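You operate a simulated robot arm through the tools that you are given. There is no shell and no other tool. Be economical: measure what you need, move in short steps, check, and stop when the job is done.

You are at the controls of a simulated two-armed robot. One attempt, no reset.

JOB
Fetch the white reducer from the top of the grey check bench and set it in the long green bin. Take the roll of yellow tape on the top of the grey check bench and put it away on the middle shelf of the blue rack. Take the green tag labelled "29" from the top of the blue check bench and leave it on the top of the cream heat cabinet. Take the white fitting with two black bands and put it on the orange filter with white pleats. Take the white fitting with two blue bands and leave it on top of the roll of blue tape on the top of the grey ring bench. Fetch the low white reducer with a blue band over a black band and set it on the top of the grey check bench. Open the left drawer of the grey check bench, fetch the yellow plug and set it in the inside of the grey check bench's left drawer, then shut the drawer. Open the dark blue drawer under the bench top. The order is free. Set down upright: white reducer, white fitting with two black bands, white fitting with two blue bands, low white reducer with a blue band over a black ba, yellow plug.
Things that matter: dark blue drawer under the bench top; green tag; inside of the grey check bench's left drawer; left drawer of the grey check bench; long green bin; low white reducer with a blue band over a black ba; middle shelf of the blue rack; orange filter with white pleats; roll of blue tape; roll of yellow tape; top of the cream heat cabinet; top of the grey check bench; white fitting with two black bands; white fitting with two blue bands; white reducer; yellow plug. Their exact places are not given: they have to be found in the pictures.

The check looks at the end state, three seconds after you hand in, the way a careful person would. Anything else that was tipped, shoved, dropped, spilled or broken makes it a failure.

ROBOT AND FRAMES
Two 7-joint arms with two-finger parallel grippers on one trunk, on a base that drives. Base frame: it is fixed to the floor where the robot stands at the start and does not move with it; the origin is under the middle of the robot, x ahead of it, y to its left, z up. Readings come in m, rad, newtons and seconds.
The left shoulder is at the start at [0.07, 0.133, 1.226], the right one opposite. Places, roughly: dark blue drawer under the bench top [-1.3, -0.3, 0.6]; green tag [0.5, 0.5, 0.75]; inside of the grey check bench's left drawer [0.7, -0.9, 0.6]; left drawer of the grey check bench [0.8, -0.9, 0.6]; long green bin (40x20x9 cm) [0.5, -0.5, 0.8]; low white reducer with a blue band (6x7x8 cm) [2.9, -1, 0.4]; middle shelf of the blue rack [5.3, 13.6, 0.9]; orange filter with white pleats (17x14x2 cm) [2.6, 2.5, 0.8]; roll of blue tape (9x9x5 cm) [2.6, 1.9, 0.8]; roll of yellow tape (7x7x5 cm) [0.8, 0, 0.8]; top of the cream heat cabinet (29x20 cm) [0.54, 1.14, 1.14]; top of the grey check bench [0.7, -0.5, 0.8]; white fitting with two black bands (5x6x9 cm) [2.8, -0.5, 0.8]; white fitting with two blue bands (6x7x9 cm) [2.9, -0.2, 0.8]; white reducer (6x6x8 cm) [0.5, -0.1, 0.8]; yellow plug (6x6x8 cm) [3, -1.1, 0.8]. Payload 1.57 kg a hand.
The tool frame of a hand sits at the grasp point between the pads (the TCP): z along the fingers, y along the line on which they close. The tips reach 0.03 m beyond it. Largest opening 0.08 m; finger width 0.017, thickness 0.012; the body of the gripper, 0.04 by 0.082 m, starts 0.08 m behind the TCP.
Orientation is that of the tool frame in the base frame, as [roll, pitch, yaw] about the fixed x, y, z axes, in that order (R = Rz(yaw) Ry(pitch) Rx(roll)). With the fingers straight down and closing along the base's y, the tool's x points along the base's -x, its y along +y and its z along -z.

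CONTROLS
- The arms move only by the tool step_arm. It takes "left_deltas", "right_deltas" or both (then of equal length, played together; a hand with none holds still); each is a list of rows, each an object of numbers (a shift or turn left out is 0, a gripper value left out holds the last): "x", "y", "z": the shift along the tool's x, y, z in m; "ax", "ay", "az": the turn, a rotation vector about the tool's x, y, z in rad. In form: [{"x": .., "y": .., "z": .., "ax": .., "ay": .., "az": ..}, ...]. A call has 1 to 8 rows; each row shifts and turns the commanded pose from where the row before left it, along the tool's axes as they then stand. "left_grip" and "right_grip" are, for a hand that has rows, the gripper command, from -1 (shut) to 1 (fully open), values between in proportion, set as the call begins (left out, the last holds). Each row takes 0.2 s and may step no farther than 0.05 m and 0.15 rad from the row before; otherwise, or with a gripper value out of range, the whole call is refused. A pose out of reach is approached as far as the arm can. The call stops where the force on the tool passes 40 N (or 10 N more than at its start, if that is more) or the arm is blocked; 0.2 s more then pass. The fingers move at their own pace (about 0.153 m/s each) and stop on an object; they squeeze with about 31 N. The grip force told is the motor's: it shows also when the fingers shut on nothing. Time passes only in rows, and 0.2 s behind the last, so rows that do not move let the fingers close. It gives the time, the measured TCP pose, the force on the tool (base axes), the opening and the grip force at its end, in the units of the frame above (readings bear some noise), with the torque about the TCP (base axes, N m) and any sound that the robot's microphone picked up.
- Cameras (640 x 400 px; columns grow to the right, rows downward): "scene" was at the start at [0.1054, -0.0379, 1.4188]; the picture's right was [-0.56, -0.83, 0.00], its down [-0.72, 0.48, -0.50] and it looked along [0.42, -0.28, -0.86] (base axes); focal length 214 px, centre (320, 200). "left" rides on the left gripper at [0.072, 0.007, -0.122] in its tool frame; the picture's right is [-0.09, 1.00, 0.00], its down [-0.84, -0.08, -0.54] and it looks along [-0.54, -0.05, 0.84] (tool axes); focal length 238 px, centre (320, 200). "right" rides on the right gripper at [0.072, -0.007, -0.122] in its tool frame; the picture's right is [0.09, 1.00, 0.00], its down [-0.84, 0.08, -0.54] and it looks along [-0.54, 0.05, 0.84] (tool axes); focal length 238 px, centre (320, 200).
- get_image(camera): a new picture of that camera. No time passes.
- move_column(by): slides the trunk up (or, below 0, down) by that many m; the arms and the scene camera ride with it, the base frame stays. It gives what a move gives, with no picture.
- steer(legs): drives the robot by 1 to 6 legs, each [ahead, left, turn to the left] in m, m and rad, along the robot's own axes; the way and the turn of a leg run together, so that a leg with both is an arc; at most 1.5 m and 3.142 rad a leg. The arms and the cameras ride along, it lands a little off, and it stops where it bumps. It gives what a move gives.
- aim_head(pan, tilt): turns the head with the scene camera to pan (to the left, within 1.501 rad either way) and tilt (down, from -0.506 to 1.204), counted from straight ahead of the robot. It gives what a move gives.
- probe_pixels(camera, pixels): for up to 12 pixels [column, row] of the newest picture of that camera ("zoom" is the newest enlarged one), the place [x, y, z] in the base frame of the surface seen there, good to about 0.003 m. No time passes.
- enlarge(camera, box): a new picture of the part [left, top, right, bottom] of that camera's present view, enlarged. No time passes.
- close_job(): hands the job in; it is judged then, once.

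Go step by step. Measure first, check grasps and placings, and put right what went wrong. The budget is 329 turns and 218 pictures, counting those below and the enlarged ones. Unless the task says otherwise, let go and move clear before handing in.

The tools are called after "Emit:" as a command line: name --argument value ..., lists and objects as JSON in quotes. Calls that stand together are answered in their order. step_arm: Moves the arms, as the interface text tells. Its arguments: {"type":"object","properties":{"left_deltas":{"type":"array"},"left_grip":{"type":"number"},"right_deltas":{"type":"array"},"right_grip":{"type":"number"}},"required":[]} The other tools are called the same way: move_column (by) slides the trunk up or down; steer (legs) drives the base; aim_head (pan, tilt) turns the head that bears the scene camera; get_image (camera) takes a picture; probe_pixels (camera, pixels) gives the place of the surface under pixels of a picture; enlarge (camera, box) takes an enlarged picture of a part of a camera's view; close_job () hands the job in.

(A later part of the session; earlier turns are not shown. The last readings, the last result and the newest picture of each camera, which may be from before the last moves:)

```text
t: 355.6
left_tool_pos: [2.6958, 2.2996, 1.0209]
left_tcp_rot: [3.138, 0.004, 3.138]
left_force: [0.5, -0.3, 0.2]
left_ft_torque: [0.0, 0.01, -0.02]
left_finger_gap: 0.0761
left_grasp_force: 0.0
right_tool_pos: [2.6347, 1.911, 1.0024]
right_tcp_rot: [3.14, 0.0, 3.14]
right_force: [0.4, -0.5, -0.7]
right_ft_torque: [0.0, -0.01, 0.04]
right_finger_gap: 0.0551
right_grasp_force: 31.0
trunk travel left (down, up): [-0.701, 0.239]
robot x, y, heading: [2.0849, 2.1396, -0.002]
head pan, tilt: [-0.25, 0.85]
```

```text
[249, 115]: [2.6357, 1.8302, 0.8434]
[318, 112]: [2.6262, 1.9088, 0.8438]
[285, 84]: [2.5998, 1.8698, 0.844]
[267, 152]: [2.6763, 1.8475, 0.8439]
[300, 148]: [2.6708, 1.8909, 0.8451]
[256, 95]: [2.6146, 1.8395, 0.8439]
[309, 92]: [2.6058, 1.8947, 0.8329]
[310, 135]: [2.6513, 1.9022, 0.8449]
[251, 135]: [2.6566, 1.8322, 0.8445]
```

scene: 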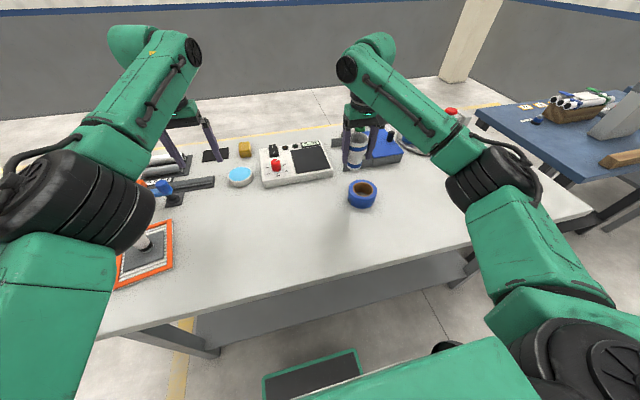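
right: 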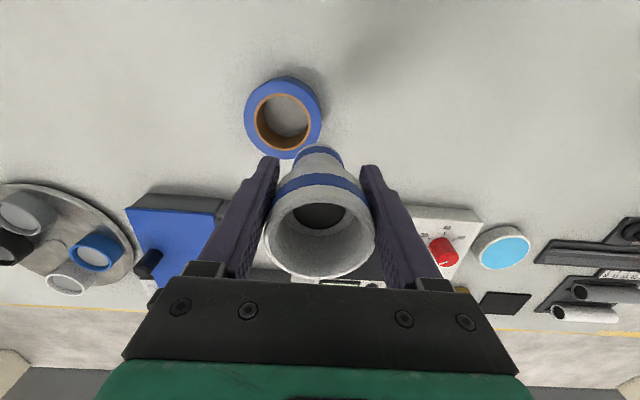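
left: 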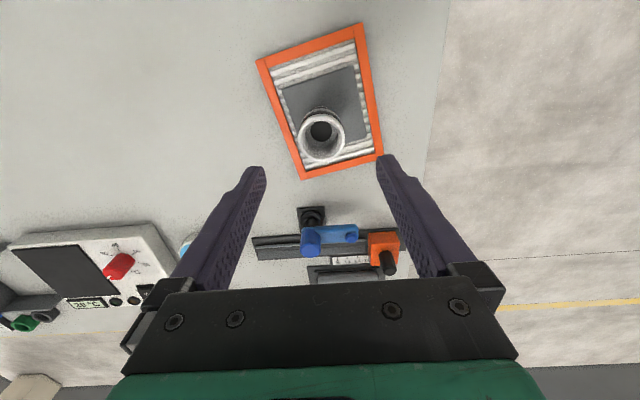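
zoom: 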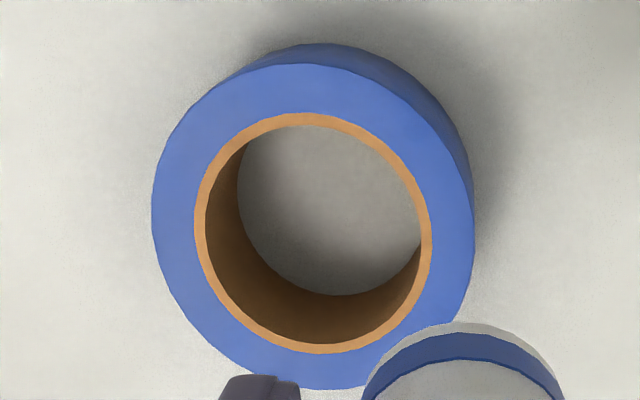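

Roll centre (2.641,1.868), inner radius ≈3 cm, outer 4.5 cm. Best standing point on the ring wall: (2.641,1.901). Move there and lower to ~1 cm above.

Emit:
step_arm --right_deltas '[{"x": -0.006, "y": -0.01}, {"z": 0.03}, {"z": 0.03}, {"z": 0.025}, {}]'

Emit:
get_image --camera "right"

Emit:
enlarge --camera "scene" --box '[330, 140, 390, 215]'

```text
t: 356.8
left_tool_pos: [2.6947, 2.3004, 1.0216]
left_tcp_rot: [3.141, 0.004, 3.139]
left_force: [-0.3, 0.7, -0.8]
left_ft_torque: [-0.01, -0.02, -0.01]
left_finger_gap: 0.0759
left_grasp_force: 0.1
right_tool_pos: [2.6374, 1.903, 0.916]
right_tcp_rot: [3.139, 0.0, 3.14]
right_force: [0.3, 0.4, -1.7]
right_ft_torque: [-0.01, 0.02, 0.0]
right_finger_gap: 0.0546
right_grasp_force: 31.1
trunk travel left (down, up): [-0.701, 0.239]
robot x, y, heading: [2.086, 2.1383, 0.002]
head pan, tilt: [-0.25, 0.85]
```

```text
124 pictures are left
```

right: 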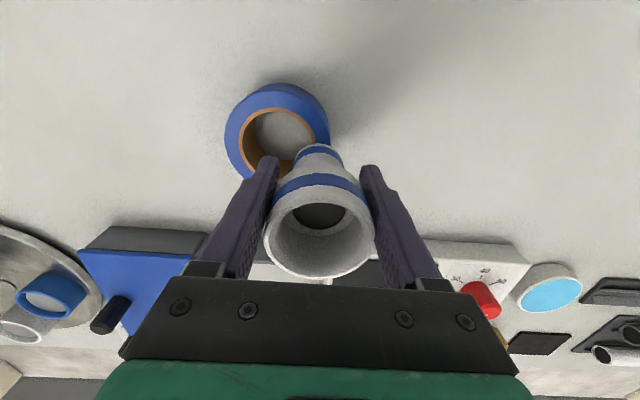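

```text
5.33 times, centred on (360, 178) of scene
```

zoom: 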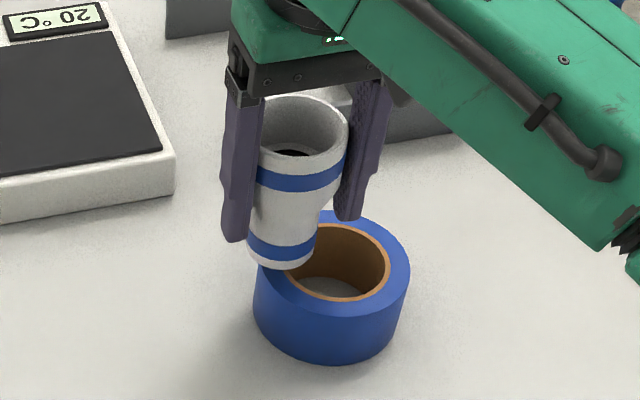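

Position is within 4 mm; correct and lower in small steps until contact.

Emit:
step_arm --right_deltas '[{"x": -0.0035, "y": -0.002}, {"z": 0.005}, {"z": 0.003}, {"z": 0.002}, {}]'

Emit:
step_arm --right_deltas '[{"z": 0.002}, {"z": 0.002}, {}]'

```text
t: 358.0
left_tool_pos: [2.6949, 2.3003, 1.0221]
left_tcp_rot: [3.139, 0.004, 3.138]
left_force: [0.0, 0.2, 0.2]
left_ft_torque: [0.03, 0.0, -0.02]
left_finger_gap: 0.076
left_grasp_force: 0.1
right_tool_pos: [2.6415, 1.8998, 0.9067]
right_tcp_rot: [3.141, -0.002, 3.137]
right_force: [-0.1, -0.5, -1.7]
right_ft_torque: [0.01, 0.0, 0.0]
right_finger_gap: 0.0547
right_grasp_force: 31.2
trunk travel left (down, up): [-0.701, 0.239]
robot x, y, heading: [2.089, 2.1359, -0.002]
head pan, tilt: [-0.25, 0.85]
```

```text
t: 358.8
left_tool_pos: [2.6956, 2.2995, 1.0214]
left_tcp_rot: [3.14, 0.005, 3.137]
left_force: [-0.2, 0.5, -1.0]
left_ft_torque: [0.04, -0.04, 0.01]
left_finger_gap: 0.0759
left_grasp_force: 0.0
right_tool_pos: [2.6412, 1.9006, 0.9027]
right_tcp_rot: [-3.141, 0.0, 3.14]
right_force: [1.1, -0.1, -0.7]
right_ft_torque: [-0.02, -0.01, 0.01]
right_finger_gap: 0.0548
right_grasp_force: 31.0
trunk travel left (down, up): [-0.701, 0.239]
robot x, y, heading: [2.0858, 2.1417, 0.001]
head pan, tilt: [-0.25, 0.85]
```

Emit:
step_arm --right_deltas '[{"z": 0.0015}, {"z": 0.0015}, {}]'

Emit:
enlarge --camera "scene" --box '[330, 140, 390, 215]'

```text
t: 359.6
left_tool_pos: [2.6942, 2.3004, 1.0225]
left_tcp_rot: [3.14, 0.003, 3.139]
left_force: [0.8, -0.6, 0.1]
left_ft_torque: [0.0, 0.04, 0.0]
left_finger_gap: 0.0758
left_grasp_force: 0.0
right_tool_pos: [2.6419, 1.9002, 0.9018]
right_tcp_rot: [-3.141, 0.004, 3.139]
right_force: [3.0, -0.2, 8.7]
right_ft_torque: [0.02, -0.28, 0.02]
right_finger_gap: 0.0549
right_grasp_force: 30.9
trunk travel left (down, up): [-0.701, 0.239]
robot x, y, heading: [2.0853, 2.1348, -0.002]
head pan, tilt: [-0.25, 0.85]
```

```text
5.33 times, centred on (360, 178) of scene
```

zoom: 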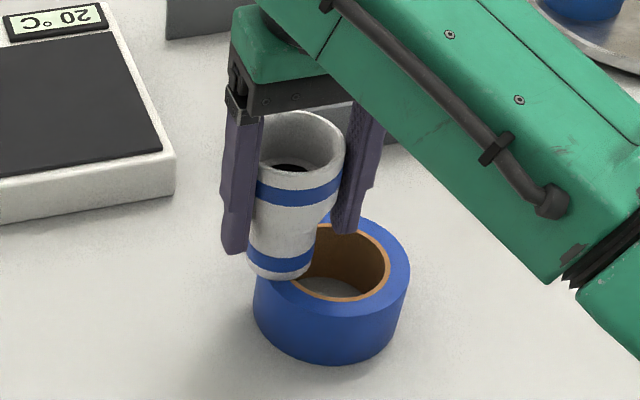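

Contact (9 N), base sits across the ring wall as planned. Open the fingers just a little and check.

Emit:
step_arm --right_deltas '[{"z": -0.0005}, {}, {}]' --right_grip 0.6

Emit:
enlarge --camera "scene" --box '[330, 140, 390, 215]'

Emit:
get_image --camera "right"

```text
t: 360.4
left_tool_pos: [2.6961, 2.2997, 1.0219]
left_tcp_rot: [3.14, 0.003, 3.138]
left_force: [-0.2, 0.4, -0.4]
left_ft_torque: [-0.02, 0.01, -0.02]
left_finger_gap: 0.0758
left_grasp_force: 0.0
right_tool_pos: [2.6407, 1.8989, 0.9003]
right_tcp_rot: [3.14, 0.0, 3.14]
right_force: [-0.2, -0.5, 0.0]
right_ft_torque: [0.03, 0.0, -0.01]
right_finger_gap: 0.064
right_grasp_force: 0.1
trunk travel left (down, up): [-0.701, 0.239]
robot x, y, heading: [2.0853, 2.1373, -0.006]
head pan, tilt: [-0.25, 0.85]
```

```text
5.33 times, centred on (360, 178) of scene
```

zoom: 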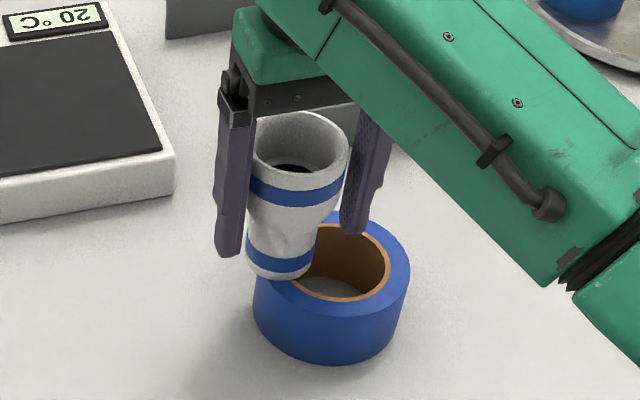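

```text
120 pictures are left
```

right: 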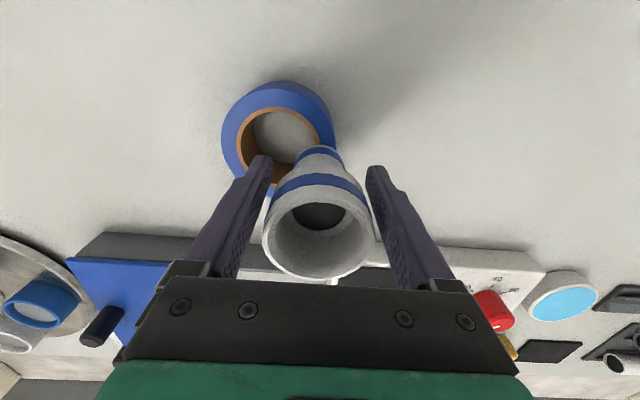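

It stands free on the ring. Open wider and rise.

Emit:
step_arm --right_deltas '[{}, {}, {}]' --right_grip 1

Emit:
step_arm --right_deltas '[{"z": -0.02}, {"z": -0.03}, {"z": -0.04}, {"z": -0.04}, {}]'

Emit:
get_image --camera "right"

Emit:
enlarge --camera "scene" --box '[310, 120, 410, 230]'

```text
t: 361.2
left_tool_pos: [2.6948, 2.3001, 1.0214]
left_tcp_rot: [-3.14, 0.003, 3.138]
left_force: [-0.6, -0.8, 0.5]
left_ft_torque: [-0.02, -0.02, -0.02]
left_finger_gap: 0.0759
left_grasp_force: 0.0
right_tool_pos: [2.6425, 1.8991, 0.8998]
right_tcp_rot: [3.141, 0.0, 3.139]
right_force: [0.7, 0.1, -0.2]
right_ft_torque: [-0.02, 0.03, -0.03]
right_finger_gap: 0.0801
right_grasp_force: 0.1
trunk travel left (down, up): [-0.701, 0.239]
robot x, y, heading: [2.0873, 2.1362, -0.002]
head pan, tilt: [-0.25, 0.85]
```

```text
t: 362.4
left_tool_pos: [2.6961, 2.2997, 1.0213]
left_tcp_rot: [3.14, 0.002, 3.138]
left_force: [-0.1, -1.3, -1.3]
left_ft_torque: [0.03, -0.01, -0.01]
left_finger_gap: 0.0759
left_grasp_force: 0.0
right_tool_pos: [2.642, 1.8991, 1.0323]
right_tcp_rot: [3.14, -0.002, 3.138]
right_force: [0.6, 0.3, 0.1]
right_ft_torque: [0.02, 0.0, -0.05]
right_finger_gap: 0.0798
right_grasp_force: 0.1
trunk travel left (down, up): [-0.701, 0.239]
robot x, y, heading: [2.0858, 2.1366, -0.003]
head pan, tilt: [-0.25, 0.85]
```

```text
119 pictures are left
```

right: 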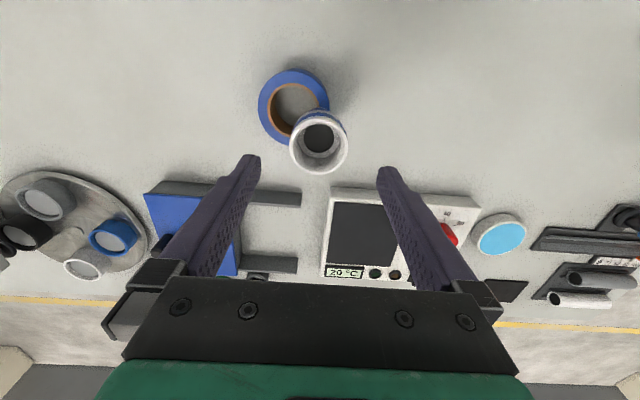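

```text
3.64 times, centred on (360, 175) of scene
```

zoom: 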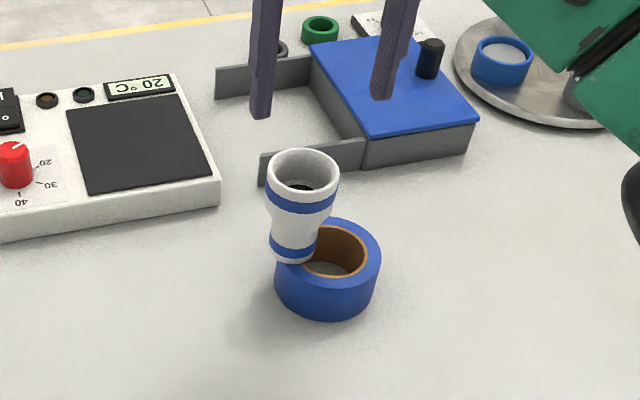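

Both fittings are placed. Now try to free the left arm from its stretched pose: raise both, test an inward move.

Emit:
step_arm --left_deltas '[{"x": 0.05}, {}]'

Emit:
step_arm --left_deltas '[{"ay": 0.15}, {"ay": 0.15}, {}]'

```text
t: 363.0
left_tool_pos: [2.6441, 2.2961, 1.0207]
left_tcp_rot: [3.137, 0.004, 3.14]
left_force: [-0.4, -0.7, 0.1]
left_ft_torque: [0.06, -0.04, -0.03]
left_finger_gap: 0.0764
left_grasp_force: 0.0
right_tool_pos: [2.6398, 1.8956, 1.0312]
right_tcp_rot: [3.135, 0.003, 3.138]
right_force: [0.6, -0.3, 0.1]
right_ft_torque: [0.04, -0.02, 0.01]
right_finger_gap: 0.0796
right_grasp_force: 0.0
trunk travel left (down, up): [-0.701, 0.239]
robot x, y, heading: [2.0864, 2.1392, -0.007]
head pan, tilt: [-0.25, 0.85]
```

```text
t: 363.8
left_tool_pos: [2.6352, 2.3045, 1.0186]
left_tcp_rot: [-3.138, -0.265, 3.136]
left_force: [0.1, 1.4, 0.7]
left_ft_torque: [-0.02, -0.03, 0.03]
left_finger_gap: 0.076
left_grasp_force: 0.1
left hand out of reach, approached as far as the arm can: row 2
right_tool_pos: [2.6424, 1.9031, 1.0334]
right_tcp_rot: [-3.14, 0.0, 3.141]
right_force: [-0.8, 0.5, -0.8]
right_ft_torque: [-0.05, 0.0, -0.01]
right_finger_gap: 0.0796
right_grasp_force: 0.0
trunk travel left (down, up): [-0.701, 0.239]
robot x, y, heading: [2.0873, 2.138, -0.001]
head pan, tilt: [-0.25, 0.85]
```

The inward move worked. Undo the tilt and pull in further.

Emit:
step_arm --left_deltas '[{"ay": -0.135}, {"ay": -0.13}, {"x": 0.04}, {"x": 0.04}, {"x": 0.04}, {}]' --right_deltas '[{"z": -0.04}, {"x": 0.04}, {"x": 0.04}, {"x": 0.04}, {}, {}]'

```text
t: 365.2
left_tool_pos: [2.5163, 2.3004, 1.0222]
left_tcp_rot: [3.14, -0.034, 3.141]
left_force: [-0.3, -0.2, -1.3]
left_ft_torque: [-0.01, -0.03, -0.03]
left_finger_gap: 0.0759
left_grasp_force: 0.0
right_tool_pos: [2.5257, 1.8984, 1.0699]
right_tcp_rot: [3.14, -0.001, 3.138]
right_force: [0.4, 0.1, -0.3]
right_ft_torque: [-0.03, 0.01, 0.02]
right_finger_gap: 0.0799
right_grasp_force: 0.1
trunk travel left (down, up): [-0.701, 0.239]
robot x, y, heading: [2.086, 2.142, -0.0]
head pan, tilt: [-0.25, 0.85]
```

The left arm is free again. Before going to the corner near the wall, I'll measure how far the left elbow sticks out.

Emit:
step_arm --left_deltas '[{"ay": -0.034}, {}]'

Emit:
aim_head --pan 0.7 --tilt 0.7

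Emit:
get_image --camera "scene"

Emit:
probe_pixels --camera "scene" --pixels '[[240, 200], [200, 200], [280, 160], [320, 150], [150, 280], [180, 250], [220, 160]]'

```text
t: 365.8
left_tool_pos: [2.5146, 2.2999, 1.0214]
left_tcp_rot: [3.141, 0.002, 3.14]
left_force: [-0.4, 0.0, -0.6]
left_ft_torque: [0.0, 0.02, -0.02]
left_finger_gap: 0.0759
left_grasp_force: 0.1
right_tool_pos: [2.5249, 1.8998, 1.0694]
right_tcp_rot: [3.141, -0.002, 3.14]
right_force: [0.1, -0.1, 0.0]
right_ft_torque: [-0.02, 0.02, 0.03]
right_finger_gap: 0.0799
right_grasp_force: 0.0
trunk travel left (down, up): [-0.701, 0.239]
robot x, y, heading: [2.0864, 2.1381, -0.005]
head pan, tilt: [-0.25, 0.85]
```

```text
t: 367.0
left_tool_pos: [2.5151, 2.302, 1.0226]
left_tcp_rot: [3.142, 0.003, 3.139]
left_force: [0.1, -0.5, 0.3]
left_ft_torque: [0.02, -0.01, -0.01]
left_finger_gap: 0.0761
left_grasp_force: 0.1
right_tool_pos: [2.5237, 1.9001, 1.0691]
right_tcp_rot: [-3.14, 0.0, 3.139]
right_force: [0.3, -0.4, 0.1]
right_ft_torque: [0.02, -0.01, 0.01]
right_finger_gap: 0.0802
right_grasp_force: 0.0
trunk travel left (down, up): [-0.701, 0.239]
robot x, y, heading: [2.0858, 2.1352, -0.002]
head pan, tilt: [0.7, 0.7]
```

```text
117 pictures are left
```

scene: 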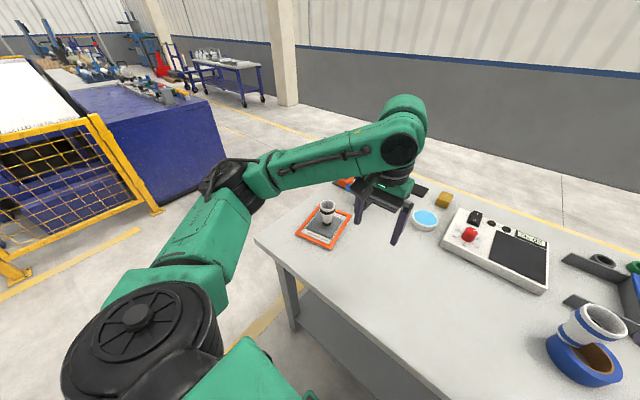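

```text
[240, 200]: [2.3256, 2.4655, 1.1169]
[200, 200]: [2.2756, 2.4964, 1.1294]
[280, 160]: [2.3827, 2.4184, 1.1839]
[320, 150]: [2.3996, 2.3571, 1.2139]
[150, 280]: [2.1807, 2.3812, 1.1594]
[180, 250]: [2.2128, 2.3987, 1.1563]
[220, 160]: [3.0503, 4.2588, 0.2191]
```

The elbow sticks out only ~0.4 m. Now drive round to the far side again for the low reducer and plug.

Emit:
steer --legs '[[-0.28, 0, 0], [0, 0, 1.57], [1.2, 0, 0], [0, 0, -1.57], [1.0, 0, 0], [0.88, 0, 0]]'

Emit:
steer --legs '[[0, 0, -1.57], [1.4, 0, 0], [1.4, 0, 0], [1.0, 0, 0]]'

Emit:
aim_head --pan -0.5 --tilt 0.6

Emit:
get_image --camera "scene"

```text
t: 391.4
left_tool_pos: [4.072, 3.4921, 1.0229]
left_tcp_rot: [-3.141, 0.002, 3.13]
left_force: [0.1, -0.3, 0.4]
left_ft_torque: [0.03, 0.0, 0.03]
left_finger_gap: 0.0761
left_grasp_force: 0.1
right_tool_pos: [4.0787, 3.0907, 1.0694]
right_tcp_rot: [-3.141, 0.0, 3.13]
right_force: [0.1, 0.6, -0.1]
right_ft_torque: [-0.01, -0.02, 0.02]
right_finger_gap: 0.0802
right_grasp_force: 0.1
trunk travel left (down, up): [-0.701, 0.239]
robot x, y, heading: [3.6429, 3.3314, -0.006]
head pan, tilt: [0.7, 0.7]
```

```text
t: 413.6
left_tool_pos: [3.951, -0.9077, 1.0231]
left_tcp_rot: [-3.141, 0.002, 1.611]
left_force: [0.5, 0.5, -0.1]
left_ft_torque: [0.05, -0.02, 0.05]
left_finger_gap: 0.0757
left_grasp_force: 0.0
right_tool_pos: [3.549, -0.9345, 1.0692]
right_tcp_rot: [-3.14, 0.0, 1.61]
right_force: [-0.4, -0.3, 0.1]
right_ft_torque: [0.02, 0.02, 0.01]
right_finger_gap: 0.0803
right_grasp_force: 0.0
trunk travel left (down, up): [-0.701, 0.239]
robot x, y, heading: [3.7706, -0.484, -1.53]
head pan, tilt: [0.7, 0.7]
```

```text
t: 415.0
left_tool_pos: [3.9511, -0.9091, 1.0229]
left_tcp_rot: [-3.141, 0.001, 1.61]
left_force: [0.8, 0.4, -0.1]
left_ft_torque: [0.0, 0.0, 0.0]
left_finger_gap: 0.076
left_grasp_force: 0.1
right_tool_pos: [3.5496, -0.9356, 1.0694]
right_tcp_rot: [-3.141, 0.0, 1.611]
right_force: [-0.3, 0.3, -0.4]
right_ft_torque: [0.03, 0.02, 0.02]
right_finger_gap: 0.0798
right_grasp_force: 0.0
trunk travel left (down, up): [-0.701, 0.239]
robot x, y, heading: [3.7706, -0.4878, -1.529]
head pan, tilt: [-0.499, 0.6]
```

```text
116 pictures are left
```

scene: 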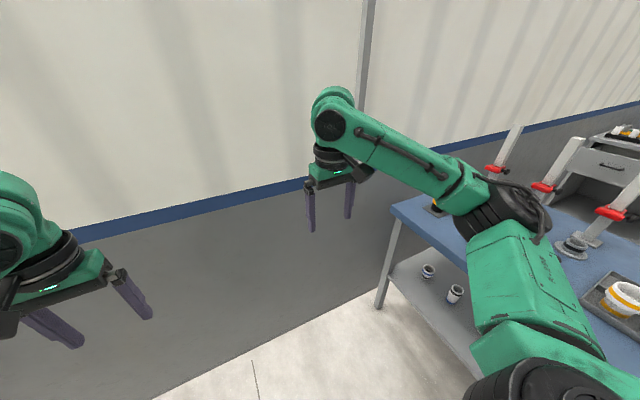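

Turn to face the shelf diagonally (heading ≈ −2.74), then tilt the left hand 45° forward.

Emit:
steer --legs '[[0, 0, -1.21]]'

Emit:
step_arm --left_deltas '[{"ay": -0.14}, {"ay": -0.14}, {"ay": -0.14}, {"ay": -0.14}, {"ay": -0.14}, {"ay": -0.1}, {}]' --left_grip 1

Emit:
aim_head --pan 0.1 --tilt 0.7

Emit:
get_image --camera "scene"

```text
t: 418.4
left_tool_pos: [3.4362, -0.8028, 1.0226]
left_tcp_rot: [-3.141, 0.003, 0.388]
left_force: [0.0, 0.1, 0.2]
left_ft_torque: [-0.02, 0.0, 0.04]
left_finger_gap: 0.0758
left_grasp_force: 0.0
right_tool_pos: [3.2745, -0.4348, 1.0699]
right_tcp_rot: [-3.141, 0.0, 0.391]
right_force: [-1.0, 0.0, -0.7]
right_ft_torque: [0.02, 0.04, 0.01]
right_finger_gap: 0.08
right_grasp_force: 0.1
trunk travel left (down, up): [-0.701, 0.239]
robot x, y, heading: [3.7666, -0.4878, -2.745]
head pan, tilt: [-0.499, 0.6]
```

```text
t: 420.0
left_tool_pos: [3.4082, -0.7927, 1.0325]
left_tcp_rot: [3.098, 0.759, 0.291]
left_force: [0.7, 0.3, -0.5]
left_ft_torque: [-0.01, -0.01, 0.02]
left_finger_gap: 0.08
left_grasp_force: 0.0
left hand out of reach, approached as far as the arm can: row 4, 5
right_tool_pos: [3.2734, -0.4351, 1.07]
right_tcp_rot: [3.141, -0.001, 0.389]
right_force: [-0.4, -0.7, -0.1]
right_ft_torque: [0.02, -0.02, -0.02]
right_finger_gap: 0.0798
right_grasp_force: 0.1
trunk travel left (down, up): [-0.701, 0.239]
robot x, y, heading: [3.7707, -0.4869, -2.746]
head pan, tilt: [-0.499, 0.6]
```

```text
t: 421.0
left_tool_pos: [3.4074, -0.791, 1.0335]
left_tcp_rot: [3.1, 0.758, 0.29]
left_force: [0.0, -0.1, 0.5]
left_ft_torque: [0.01, -0.02, 0.01]
left_finger_gap: 0.08
left_grasp_force: 0.1
right_tool_pos: [3.2741, -0.4351, 1.0695]
right_tcp_rot: [3.142, 0.0, 0.389]
right_force: [-0.2, -0.5, -0.8]
right_ft_torque: [0.0, 0.01, 0.01]
right_finger_gap: 0.0799
right_grasp_force: 0.0
trunk travel left (down, up): [-0.701, 0.239]
robot x, y, heading: [3.7677, -0.4808, -2.749]
head pan, tilt: [0.099, 0.7]
```

```text
115 pictures are left
```

scene: 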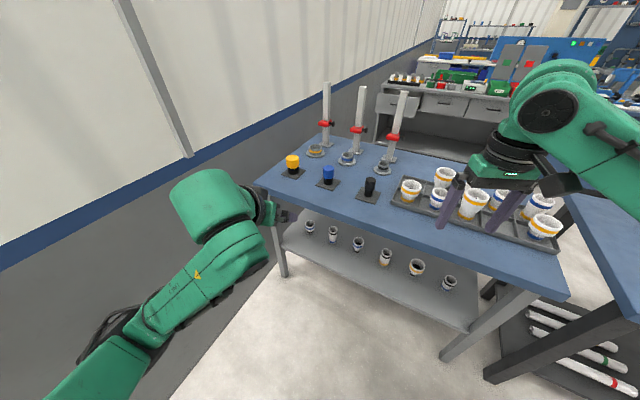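

The left hand is tilted ~43° with a level closing axis. Zoom on the shelf reducers to confirm the low one.

Emit:
enlarge --camera "scene" --box '[285, 205, 465, 300]'

Emit:
probe_pixels --camera "zoom" --pixels '[[85, 95], [85, 72], [70, 80], [100, 80], [258, 150], [258, 125], [87, 118], [170, 100], [10, 140]]'

```text
3.56 times, centred on (375, 252) of scene
```

zoom: 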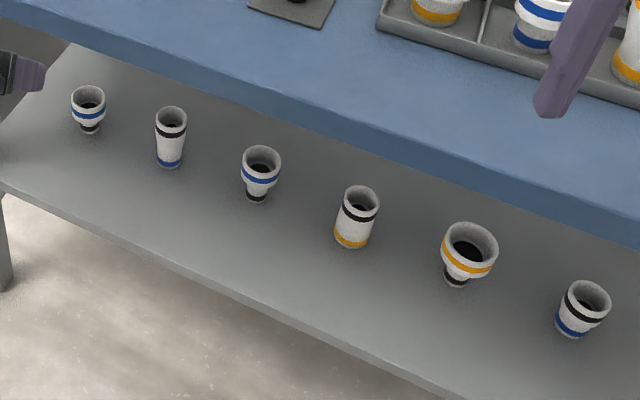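

```text
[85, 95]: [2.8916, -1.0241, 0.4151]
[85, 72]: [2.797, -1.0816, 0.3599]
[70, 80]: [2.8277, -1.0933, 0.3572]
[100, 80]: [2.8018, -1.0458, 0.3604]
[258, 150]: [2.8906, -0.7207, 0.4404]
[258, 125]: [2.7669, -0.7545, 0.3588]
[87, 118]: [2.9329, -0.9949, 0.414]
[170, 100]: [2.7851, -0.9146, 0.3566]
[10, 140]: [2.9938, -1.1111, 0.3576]
```

Emit:
enlarge --camera "scene" --box '[298, 222, 370, 267]'

Emit:
probe_pixels --camera "zoom" --pixels '[[100, 67], [100, 110], [60, 88], [140, 88], [100, 140], [490, 220], [490, 268], [443, 245], [535, 250], [490, 310], [110, 172], [480, 350]]'

```text
8.89 times, centred on (334, 244) of scene
```

zoom: 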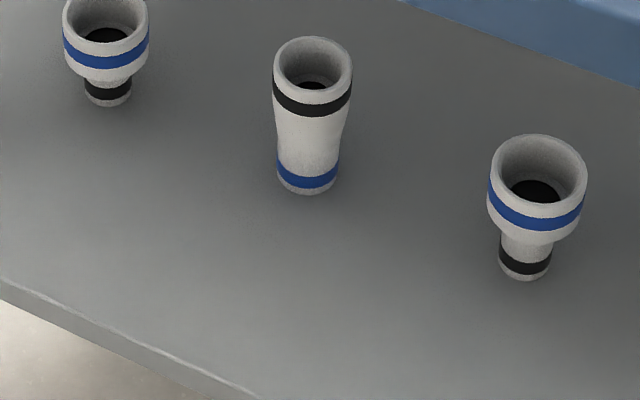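

```text
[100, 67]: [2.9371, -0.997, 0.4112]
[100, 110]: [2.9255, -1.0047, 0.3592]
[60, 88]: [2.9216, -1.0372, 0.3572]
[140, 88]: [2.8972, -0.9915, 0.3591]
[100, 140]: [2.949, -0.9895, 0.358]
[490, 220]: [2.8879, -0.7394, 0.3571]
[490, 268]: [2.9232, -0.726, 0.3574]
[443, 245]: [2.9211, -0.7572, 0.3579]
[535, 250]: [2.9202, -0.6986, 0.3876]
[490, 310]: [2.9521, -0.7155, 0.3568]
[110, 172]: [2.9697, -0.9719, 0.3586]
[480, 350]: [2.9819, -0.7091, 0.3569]
```

The leftmost, (2.911,-1.014), is the low blue-over-black reducer. I'll lower the trunk here in the open, and tuck the right hand close so it clears the table.

Emit:
move_column --by -0.4

Emit:
step_arm --right_deltas '[{"z": 0.045}, {"z": 0.045}, {"x": 0.045}, {"x": 0.045}, {"x": 0.045}, {"x": 0.045}, {"x": 0.045}, {"x": 0.04}]'

Emit:
aim_head --pan -0.4 --tilt 0.8

Emit:
get_image --camera "scene"

```text
t: 424.8
left_tool_pos: [3.4082, -0.7913, 0.6339]
left_tcp_rot: [3.099, 0.757, 0.289]
left_force: [0.9, -0.7, -0.5]
left_ft_torque: [-0.01, 0.01, 0.01]
left_finger_gap: 0.0803
left_grasp_force: 0.0
right_tool_pos: [3.2737, -0.4349, 0.6691]
right_tcp_rot: [3.141, 0.0, 0.39]
right_force: [0.1, 1.1, -0.7]
right_ft_torque: [0.0, 0.0, -0.02]
right_finger_gap: 0.08
right_grasp_force: 0.1
trunk travel left (down, up): [-0.301, 0.639]
robot x, y, heading: [3.7667, -0.4884, -2.751]
head pan, tilt: [0.099, 0.7]
```

```text
t: 426.6
left_tool_pos: [3.4081, -0.791, 0.6333]
left_tcp_rot: [3.101, 0.756, 0.292]
left_force: [0.3, 0.2, 0.3]
left_ft_torque: [0.03, 0.01, -0.02]
left_finger_gap: 0.08
left_grasp_force: 0.0
right_tool_pos: [3.3679, -0.395, 0.5807]
right_tcp_rot: [-3.141, -0.001, 0.388]
right_force: [0.9, -1.0, 0.2]
right_ft_torque: [-0.01, 0.02, -0.01]
right_finger_gap: 0.0799
right_grasp_force: 0.0
right hand out of reach, approached as far as the arm can: row 5, 6, 7, 8
trunk travel left (down, up): [-0.301, 0.639]
robot x, y, heading: [3.7668, -0.486, -2.749]
head pan, tilt: [0.099, 0.7]
```

```text
t: 427.6
left_tool_pos: [3.4076, -0.7911, 0.6337]
left_tcp_rot: [3.1, 0.755, 0.289]
left_force: [0.2, -0.6, 0.9]
left_ft_torque: [0.03, -0.01, 0.01]
left_finger_gap: 0.0802
left_grasp_force: 0.2
right_tool_pos: [3.3689, -0.3955, 0.581]
right_tcp_rot: [3.14, -0.002, 0.39]
right_force: [0.6, 0.2, -0.4]
right_ft_torque: [-0.01, 0.01, 0.03]
right_finger_gap: 0.0801
right_grasp_force: 0.0
trunk travel left (down, up): [-0.301, 0.639]
robot x, y, heading: [3.7707, -0.486, -2.749]
head pan, tilt: [-0.4, 0.799]
```

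```text
112 pictures are left
```

scene: 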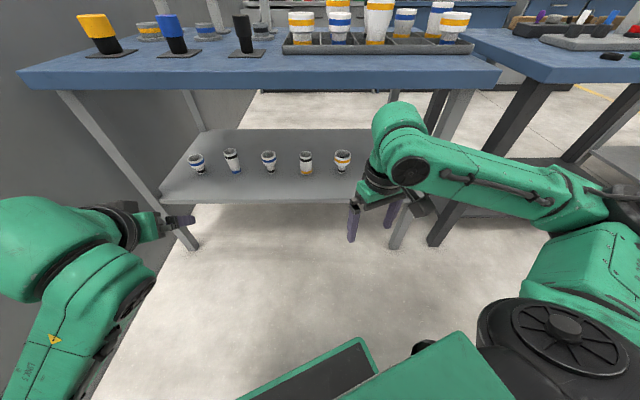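

Right hand needs to tuck further; lower it and pull in again.

Emit:
step_arm --right_deltas '[{"z": 0.045}, {"z": 0.045}, {"z": 0.045}, {"x": 0.04}, {"x": 0.04}, {"x": 0.04}, {"x": 0.04}, {"x": 0.04}]'

```text
t: 429.4
left_tool_pos: [3.4076, -0.7926, 0.6327]
left_tcp_rot: [3.101, 0.757, 0.288]
left_force: [-0.5, -0.3, -0.9]
left_ft_torque: [-0.01, -0.01, -0.01]
left_finger_gap: 0.0804
left_grasp_force: 0.0
right_tool_pos: [3.3794, -0.3896, 0.4295]
right_tcp_rot: [-3.139, 0.0, 0.391]
right_force: [-0.5, -0.1, 1.2]
right_ft_torque: [-0.01, -0.04, -0.03]
right_finger_gap: 0.0802
right_grasp_force: 0.0
right hand out of reach, approached as far as the arm can: row 1, 4, 5, 6, 7, 8
trunk travel left (down, up): [-0.301, 0.639]
robot x, y, heading: [3.7673, -0.4884, -2.748]
head pan, tilt: [-0.4, 0.799]
```

Emit:
step_arm --right_deltas '[{"y": 0.045}, {"y": 0.045}, {"y": 0.03}, {"x": 0.04}, {"x": 0.04}, {"x": 0.04}, {"x": 0.04}, {}]'

```text
t: 431.4
left_tool_pos: [3.4074, -0.7911, 0.6329]
left_tcp_rot: [3.098, 0.757, 0.289]
left_force: [0.1, -0.8, -0.6]
left_ft_torque: [0.0, 0.01, -0.01]
left_finger_gap: 0.08
left_grasp_force: 0.0
right_tool_pos: [3.5184, -0.4483, 0.3752]
right_tcp_rot: [-3.068, -0.015, 0.325]
right_force: [0.4, 0.4, 0.1]
right_ft_torque: [-0.01, 0.03, 0.0]
right_finger_gap: 0.08
right_grasp_force: 0.0
right hand out of reach, approached as far as the arm can: row 4, 5, 6
trunk travel left (down, up): [-0.301, 0.639]
robot x, y, heading: [3.7716, -0.4862, -2.752]
head pan, tilt: [-0.4, 0.799]
stopped in row 8 (right hand): the arm was blocked; the commanded pose is now the measured one
```

Right hand is tucked to 0.22 m ahead. Check the arms' clearances visually.

Emit:
aim_head --pan -0.7 --tilt 0.9

Emit:
get_image --camera "scene"

Emit:
probe_pixels --camera "scene" --pixels '[[260, 200], [320, 160], [400, 200], [450, 150], [330, 230], [400, 120], [480, 200]]'

```text
t: 432.2
left_tool_pos: [3.4085, -0.7897, 0.633]
left_tcp_rot: [3.099, 0.757, 0.29]
left_force: [-0.2, -0.4, 0.4]
left_ft_torque: [0.0, -0.02, 0.01]
left_finger_gap: 0.0802
left_grasp_force: 0.1
right_tool_pos: [3.5181, -0.4493, 0.375]
right_tcp_rot: [-3.067, -0.015, 0.328]
right_force: [-0.4, -0.5, -0.1]
right_ft_torque: [0.02, 0.01, 0.05]
right_finger_gap: 0.0796
right_grasp_force: 0.1
trunk travel left (down, up): [-0.301, 0.639]
robot x, y, heading: [3.7689, -0.4867, -2.752]
head pan, tilt: [-0.7, 0.901]
```

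```text
111 pictures are left
```

scene: 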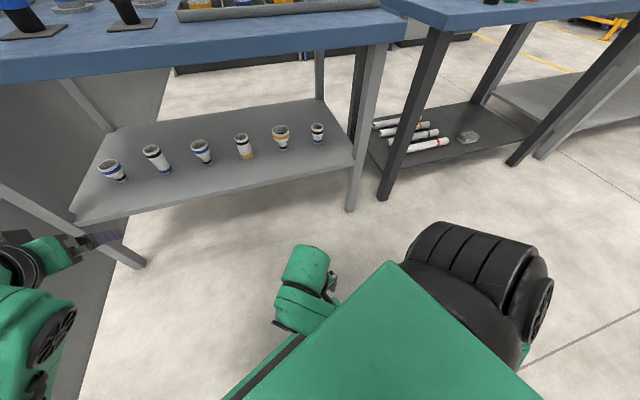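

```text
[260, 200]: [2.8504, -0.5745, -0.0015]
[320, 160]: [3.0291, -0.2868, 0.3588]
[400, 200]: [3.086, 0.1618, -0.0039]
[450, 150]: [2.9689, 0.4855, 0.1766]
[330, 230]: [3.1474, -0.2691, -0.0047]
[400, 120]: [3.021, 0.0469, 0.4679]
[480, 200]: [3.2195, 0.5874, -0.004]
```

Probe the near-left leg and the target again from this view.

Emit:
probe_pixels --camera "scene" --pixels '[[138, 262], [40, 205], [75, 215], [113, 178], [104, 172], [128, 172], [110, 160], [350, 205]]'

Emit:
enlarge --camera "scene" --box '[85, 145, 145, 190]'

Emit:
probe_pixels --camera "zoom" --pixels '[[280, 240], [170, 200], [400, 200], [290, 180], [340, 390], [300, 320], [260, 290]]'

```text
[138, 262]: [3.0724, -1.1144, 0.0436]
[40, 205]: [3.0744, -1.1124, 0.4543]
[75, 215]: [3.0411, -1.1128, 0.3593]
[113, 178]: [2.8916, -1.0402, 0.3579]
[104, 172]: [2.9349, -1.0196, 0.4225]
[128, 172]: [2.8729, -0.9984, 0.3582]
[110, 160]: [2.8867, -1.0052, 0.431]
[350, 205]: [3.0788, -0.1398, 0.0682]
```

```text
8.89 times, centred on (115, 168) of scene
```

zoom: 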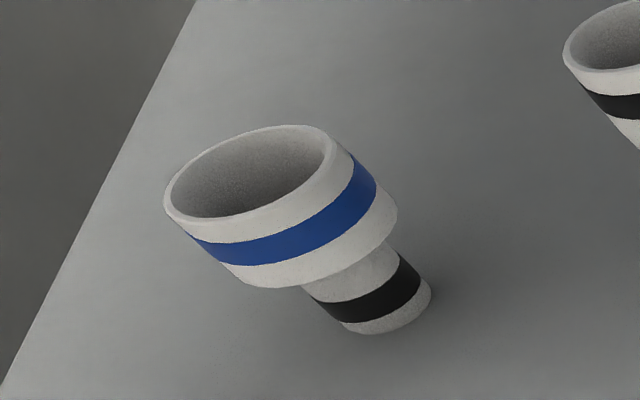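

```text
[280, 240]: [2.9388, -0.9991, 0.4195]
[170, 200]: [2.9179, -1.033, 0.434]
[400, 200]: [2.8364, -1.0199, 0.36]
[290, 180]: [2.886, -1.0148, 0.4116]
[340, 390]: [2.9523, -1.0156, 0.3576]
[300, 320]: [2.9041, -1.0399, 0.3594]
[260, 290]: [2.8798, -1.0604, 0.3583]
```

Target centre (2.9115,-1.0155), top 0.435; the leg is clear of the approach line. Lower the left hand to z≈0.47 and drive in 0.355 m.

Emit:
step_arm --left_deltas '[{"x": 0.0275, "y": -0.001, "z": 0.029}, {"x": 0.0275, "y": -0.001, "z": 0.029}, {"x": 0.0275, "y": -0.001, "z": 0.029}, {"x": 0.0275, "y": -0.001, "z": 0.029}, {}]'

Emit:
steer --legs '[[0.355, 0.025, 0]]'

Emit:
aim_head --pan 0.1 --tilt 0.9

Emit:
get_image --camera "scene"

Emit:
get_image --camera "left"

```text
t: 433.4
left_tool_pos: [3.4075, -0.7899, 0.4713]
left_tcp_rot: [3.099, 0.758, 0.291]
left_force: [-0.3, 0.2, -1.0]
left_ft_torque: [-0.01, 0.0, -0.01]
left_finger_gap: 0.0801
left_grasp_force: 0.1
right_tool_pos: [3.5178, -0.4483, 0.3742]
right_tcp_rot: [-3.069, -0.016, 0.328]
right_force: [-0.2, 0.3, 0.1]
right_ft_torque: [-0.01, 0.02, 0.01]
right_finger_gap: 0.0799
right_grasp_force: 0.1
trunk travel left (down, up): [-0.301, 0.639]
robot x, y, heading: [3.771, -0.4895, -2.752]
head pan, tilt: [-0.7, 0.901]
```

```text
t: 435.6
left_tool_pos: [3.0907, -0.9449, 0.471]
left_tcp_rot: [3.098, 0.757, 0.284]
left_force: [0.3, -0.4, -0.6]
left_ft_torque: [0.02, 0.01, -0.02]
left_finger_gap: 0.0803
left_grasp_force: 0.0
right_tool_pos: [3.2035, -0.6037, 0.374]
right_tcp_rot: [-3.067, -0.015, 0.322]
right_force: [-1.3, -0.8, -0.2]
right_ft_torque: [-0.02, 0.02, 0.03]
right_finger_gap: 0.08
right_grasp_force: 0.0
trunk travel left (down, up): [-0.301, 0.639]
robot x, y, heading: [3.4517, -0.6469, -2.753]
head pan, tilt: [-0.7, 0.901]
```

```text
t: 436.8
left_tool_pos: [3.0903, -0.9443, 0.472]
left_tcp_rot: [3.1, 0.757, 0.284]
left_force: [-0.6, -0.4, -0.6]
left_ft_torque: [0.01, -0.02, 0.01]
left_finger_gap: 0.0804
left_grasp_force: 0.1
right_tool_pos: [3.2023, -0.6034, 0.3756]
right_tcp_rot: [-3.067, -0.015, 0.324]
right_force: [0.8, -0.2, -0.1]
right_ft_torque: [0.01, 0.02, 0.01]
right_finger_gap: 0.0799
right_grasp_force: 0.0
trunk travel left (down, up): [-0.301, 0.639]
robot x, y, heading: [3.456, -0.6451, -2.759]
head pan, tilt: [0.099, 0.901]
```

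```text
109 pictures are left
```

scene: 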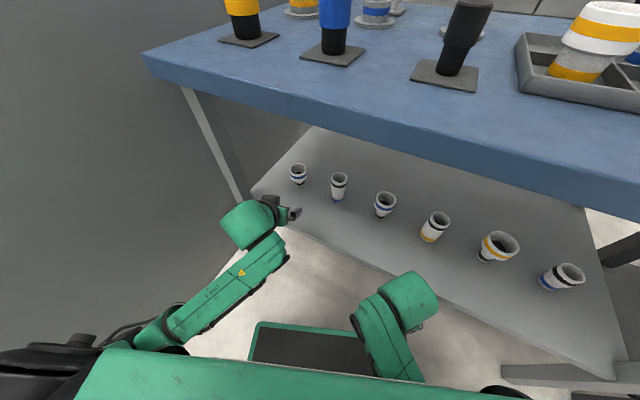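

```text
108 pictures are left
```

left: 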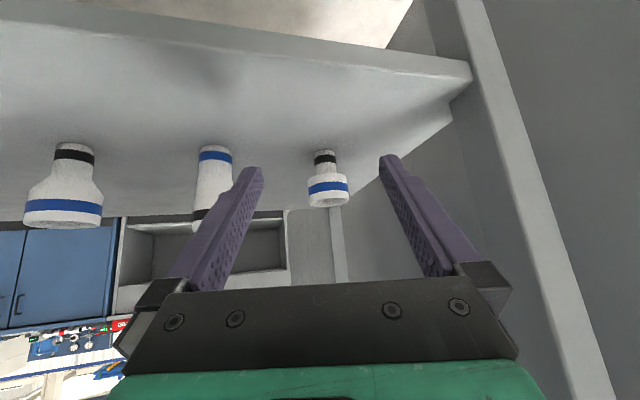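

The reducer is centred ahead at left-cam (327,185). Advance horizontally above it, then check.

Emit:
step_arm --left_deltas '[{"x": -0.0278, "y": 0.0023, "z": 0.0265}, {"x": -0.0278, "y": 0.0023, "z": 0.0265}, {"x": -0.0278, "y": 0.0023, "z": 0.0265}, {"x": -0.0278, "y": 0.0023, "z": 0.0265}, {"x": -0.0278, "y": 0.0023, "z": 0.0265}, {}]'

Emit:
get_image --camera "left"

Emit:
get_image --camera "scene"

```text
t: 438.2
left_tool_pos: [2.9099, -1.014, 0.471]
left_tcp_rot: [3.099, 0.756, 0.284]
left_force: [-0.6, 0.2, 0.4]
left_ft_torque: [0.01, 0.01, 0.03]
left_finger_gap: 0.0801
left_grasp_force: 0.0
right_tool_pos: [3.2023, -0.6026, 0.3749]
right_tcp_rot: [-3.067, -0.017, 0.323]
right_force: [0.6, 0.3, -0.5]
right_ft_torque: [0.02, -0.01, -0.01]
right_finger_gap: 0.08
right_grasp_force: 0.1
trunk travel left (down, up): [-0.301, 0.639]
robot x, y, heading: [3.4563, -0.6433, -2.754]
head pan, tilt: [0.099, 0.901]
```

```text
107 pictures are left
```

left: 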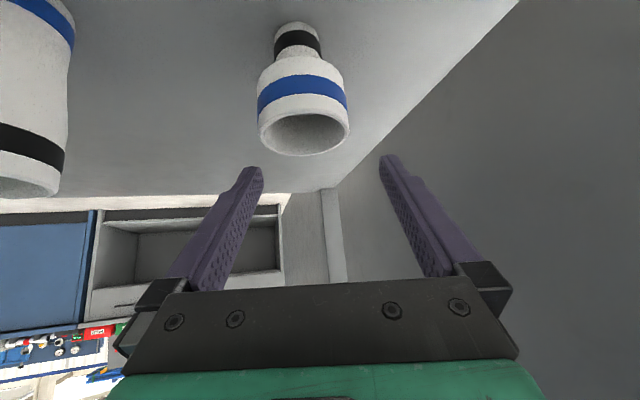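

```text
106 pictures are left
```

scene: 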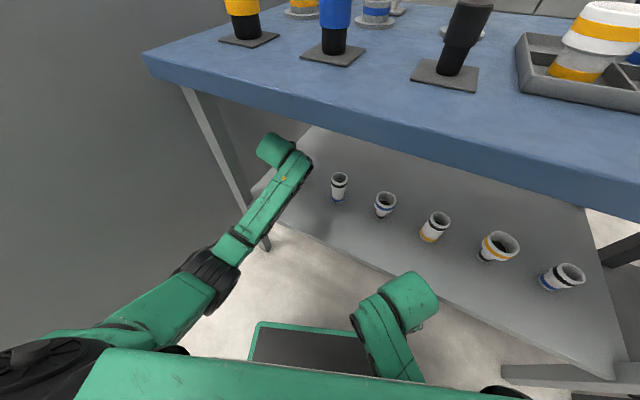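

Shift 5 mm sideways and descend 0.058 so the fingers straddle the wide part; grip.

Emit:
step_arm --left_deltas '[{"y": -0.005}, {"x": 0.02, "y": -0.001, "z": 0.021}, {"x": 0.02, "y": -0.001, "z": 0.021}, {}]'

Emit:
get_image --camera "left"

```text
t: 439.2
left_tool_pos: [2.9095, -1.0105, 0.4117]
left_tcp_rot: [3.1, 0.757, 0.284]
left_force: [0.0, -0.6, -0.3]
left_ft_torque: [0.03, -0.01, -0.02]
left_finger_gap: 0.0801
left_grasp_force: 0.1
right_tool_pos: [3.2026, -0.603, 0.3752]
right_tcp_rot: [-3.069, -0.016, 0.324]
right_force: [0.2, 0.6, 0.0]
right_ft_torque: [0.01, 0.03, 0.01]
right_finger_gap: 0.08
right_grasp_force: 0.1
trunk travel left (down, up): [-0.301, 0.639]
robot x, y, heading: [3.4551, -0.6466, -2.75]
head pan, tilt: [0.099, 0.901]
```

```text
105 pictures are left
```

left: 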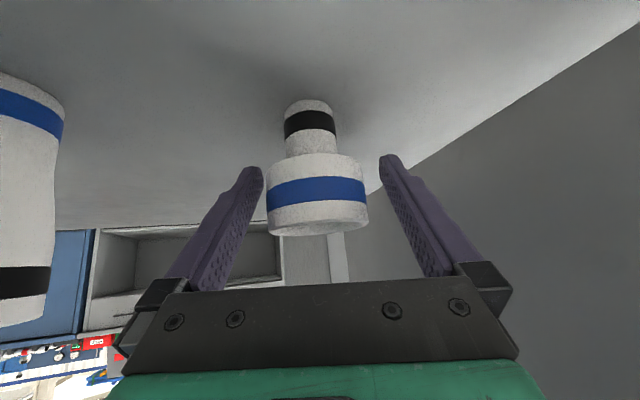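

Perfectly straddled. Grip, lift 3 cm and check.

Emit:
step_arm --left_deltas '[{}, {}, {}]' --left_grip -1

Emit:
step_arm --left_deltas '[{"x": -0.021, "y": 0.001, "z": -0.022}, {"x": -0.021, "y": 0.001, "z": -0.022}, {}]'

Emit:
get_image --camera "left"

```text
t: 440.0
left_tool_pos: [2.9102, -1.0099, 0.4125]
left_tcp_rot: [3.099, 0.758, 0.285]
left_force: [-0.5, 0.7, 0.1]
left_ft_torque: [0.01, 0.0, 0.0]
left_finger_gap: 0.0542
left_grasp_force: 31.0
right_tool_pos: [3.2026, -0.603, 0.374]
right_tcp_rot: [-3.068, -0.016, 0.323]
right_force: [-0.1, 0.0, 0.4]
right_ft_torque: [0.0, 0.0, -0.01]
right_finger_gap: 0.0797
right_grasp_force: 0.1
trunk travel left (down, up): [-0.301, 0.639]
robot x, y, heading: [3.4572, -0.6445, -2.757]
head pan, tilt: [0.099, 0.901]
```

```text
t: 440.8
left_tool_pos: [2.9094, -1.011, 0.4736]
left_tcp_rot: [3.101, 0.757, 0.284]
left_force: [-0.2, -0.7, -1.0]
left_ft_torque: [-0.01, -0.01, 0.01]
left_finger_gap: 0.0543
left_grasp_force: 30.8
right_tool_pos: [3.2028, -0.6029, 0.3751]
right_tcp_rot: [-3.068, -0.016, 0.322]
right_force: [0.4, -0.1, -0.3]
right_ft_torque: [0.04, 0.04, -0.01]
right_finger_gap: 0.08
right_grasp_force: 0.0
trunk travel left (down, up): [-0.301, 0.639]
robot x, y, heading: [3.4546, -0.6454, -2.756]
head pan, tilt: [0.099, 0.901]
```

```text
104 pictures are left
```

left: 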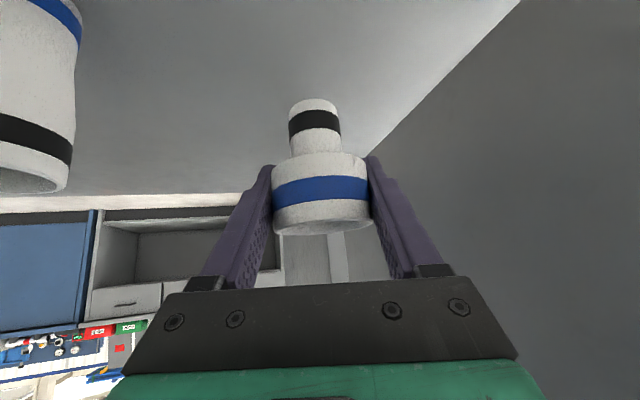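

Held (0.054). Drive straight back out, then raise the trunk.

Emit:
steer --legs '[[-0.4, 0, 0]]'

Emit:
step_arm --left_deltas '[{"x": 0.028, "y": -0.002, "z": -0.0265}, {"x": 0.028, "y": -0.002, "z": -0.0265}, {"x": 0.028, "y": -0.002, "z": -0.0265}, {"x": 0.028, "y": -0.002, "z": -0.0265}, {}]' --right_deltas '[{"x": -0.03, "ax": -0.07}, {"x": -0.03}, {"x": -0.03}, {"x": -0.03}, {}]'

Emit:
move_column --by 0.4

Emit:
aim_head --pan 0.0 --tilt 0.7

Emit:
get_image --camera "scene"

```text
t: 443.3
left_tool_pos: [3.2905, -0.8566, 0.4742]
left_tcp_rot: [3.099, 0.759, 0.283]
left_force: [0.3, 0.4, -0.6]
left_ft_torque: [-0.03, -0.03, 0.02]
left_finger_gap: 0.0541
left_grasp_force: 30.7
right_tool_pos: [3.5832, -0.4488, 0.3739]
right_tcp_rot: [-3.068, -0.015, 0.322]
right_force: [-0.4, 0.7, 0.7]
right_ft_torque: [0.01, 0.01, -0.03]
right_finger_gap: 0.0802
right_grasp_force: 0.1
trunk travel left (down, up): [-0.301, 0.639]
robot x, y, heading: [3.835, -0.4893, -2.754]
head pan, tilt: [0.099, 0.901]
```

```text
t: 444.7
left_tool_pos: [3.4329, -0.8004, 0.4729]
left_tcp_rot: [3.099, 0.755, 0.286]
left_force: [0.4, -0.5, -0.8]
left_ft_torque: [-0.02, -0.02, -0.04]
left_finger_gap: 0.0543
left_grasp_force: 31.0
right_tool_pos: [3.461, -0.453, 0.3654]
right_tcp_rot: [-3.029, -0.021, 0.338]
right_force: [-1.3, -0.4, 0.1]
right_ft_torque: [0.0, 0.02, -0.02]
right_finger_gap: 0.08
right_grasp_force: 0.0
trunk travel left (down, up): [-0.301, 0.639]
robot x, y, heading: [3.835, -0.4901, -2.759]
head pan, tilt: [0.099, 0.901]
stopped in row 5 (right hand): the arm was blocked; the commanded pose is now the measured one
```

```text
t: 448.5
left_tool_pos: [3.4337, -0.8005, 0.8723]
left_tcp_rot: [3.099, 0.757, 0.283]
left_force: [0.3, 0.1, -1.0]
left_ft_torque: [0.01, 0.01, -0.02]
left_finger_gap: 0.0541
left_grasp_force: 31.2
right_tool_pos: [3.4604, -0.4532, 0.7655]
right_tcp_rot: [-3.029, -0.024, 0.337]
right_force: [0.1, 0.3, -0.4]
right_ft_torque: [-0.01, 0.01, 0.0]
right_finger_gap: 0.08
right_grasp_force: 0.1
trunk travel left (down, up): [-0.701, 0.239]
robot x, y, heading: [3.834, -0.4891, -2.754]
head pan, tilt: [0.099, 0.901]
```

```text
t: 449.3
left_tool_pos: [3.4334, -0.8003, 0.8725]
left_tcp_rot: [3.101, 0.756, 0.284]
left_force: [0.5, -0.7, -0.3]
left_ft_torque: [0.02, -0.02, 0.03]
left_finger_gap: 0.0545
left_grasp_force: 31.0
right_tool_pos: [3.4606, -0.4539, 0.765]
right_tcp_rot: [-3.026, -0.022, 0.337]
right_force: [0.6, 0.5, -0.2]
right_ft_torque: [0.02, 0.02, -0.04]
right_finger_gap: 0.08
right_grasp_force: 0.0
trunk travel left (down, up): [-0.701, 0.239]
robot x, y, heading: [3.8332, -0.4897, -2.756]
head pan, tilt: [0.0, 0.7]
```

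```text
103 pictures are left
```

scene: 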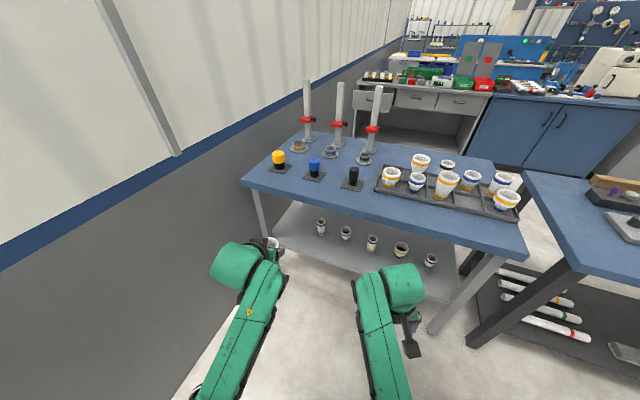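

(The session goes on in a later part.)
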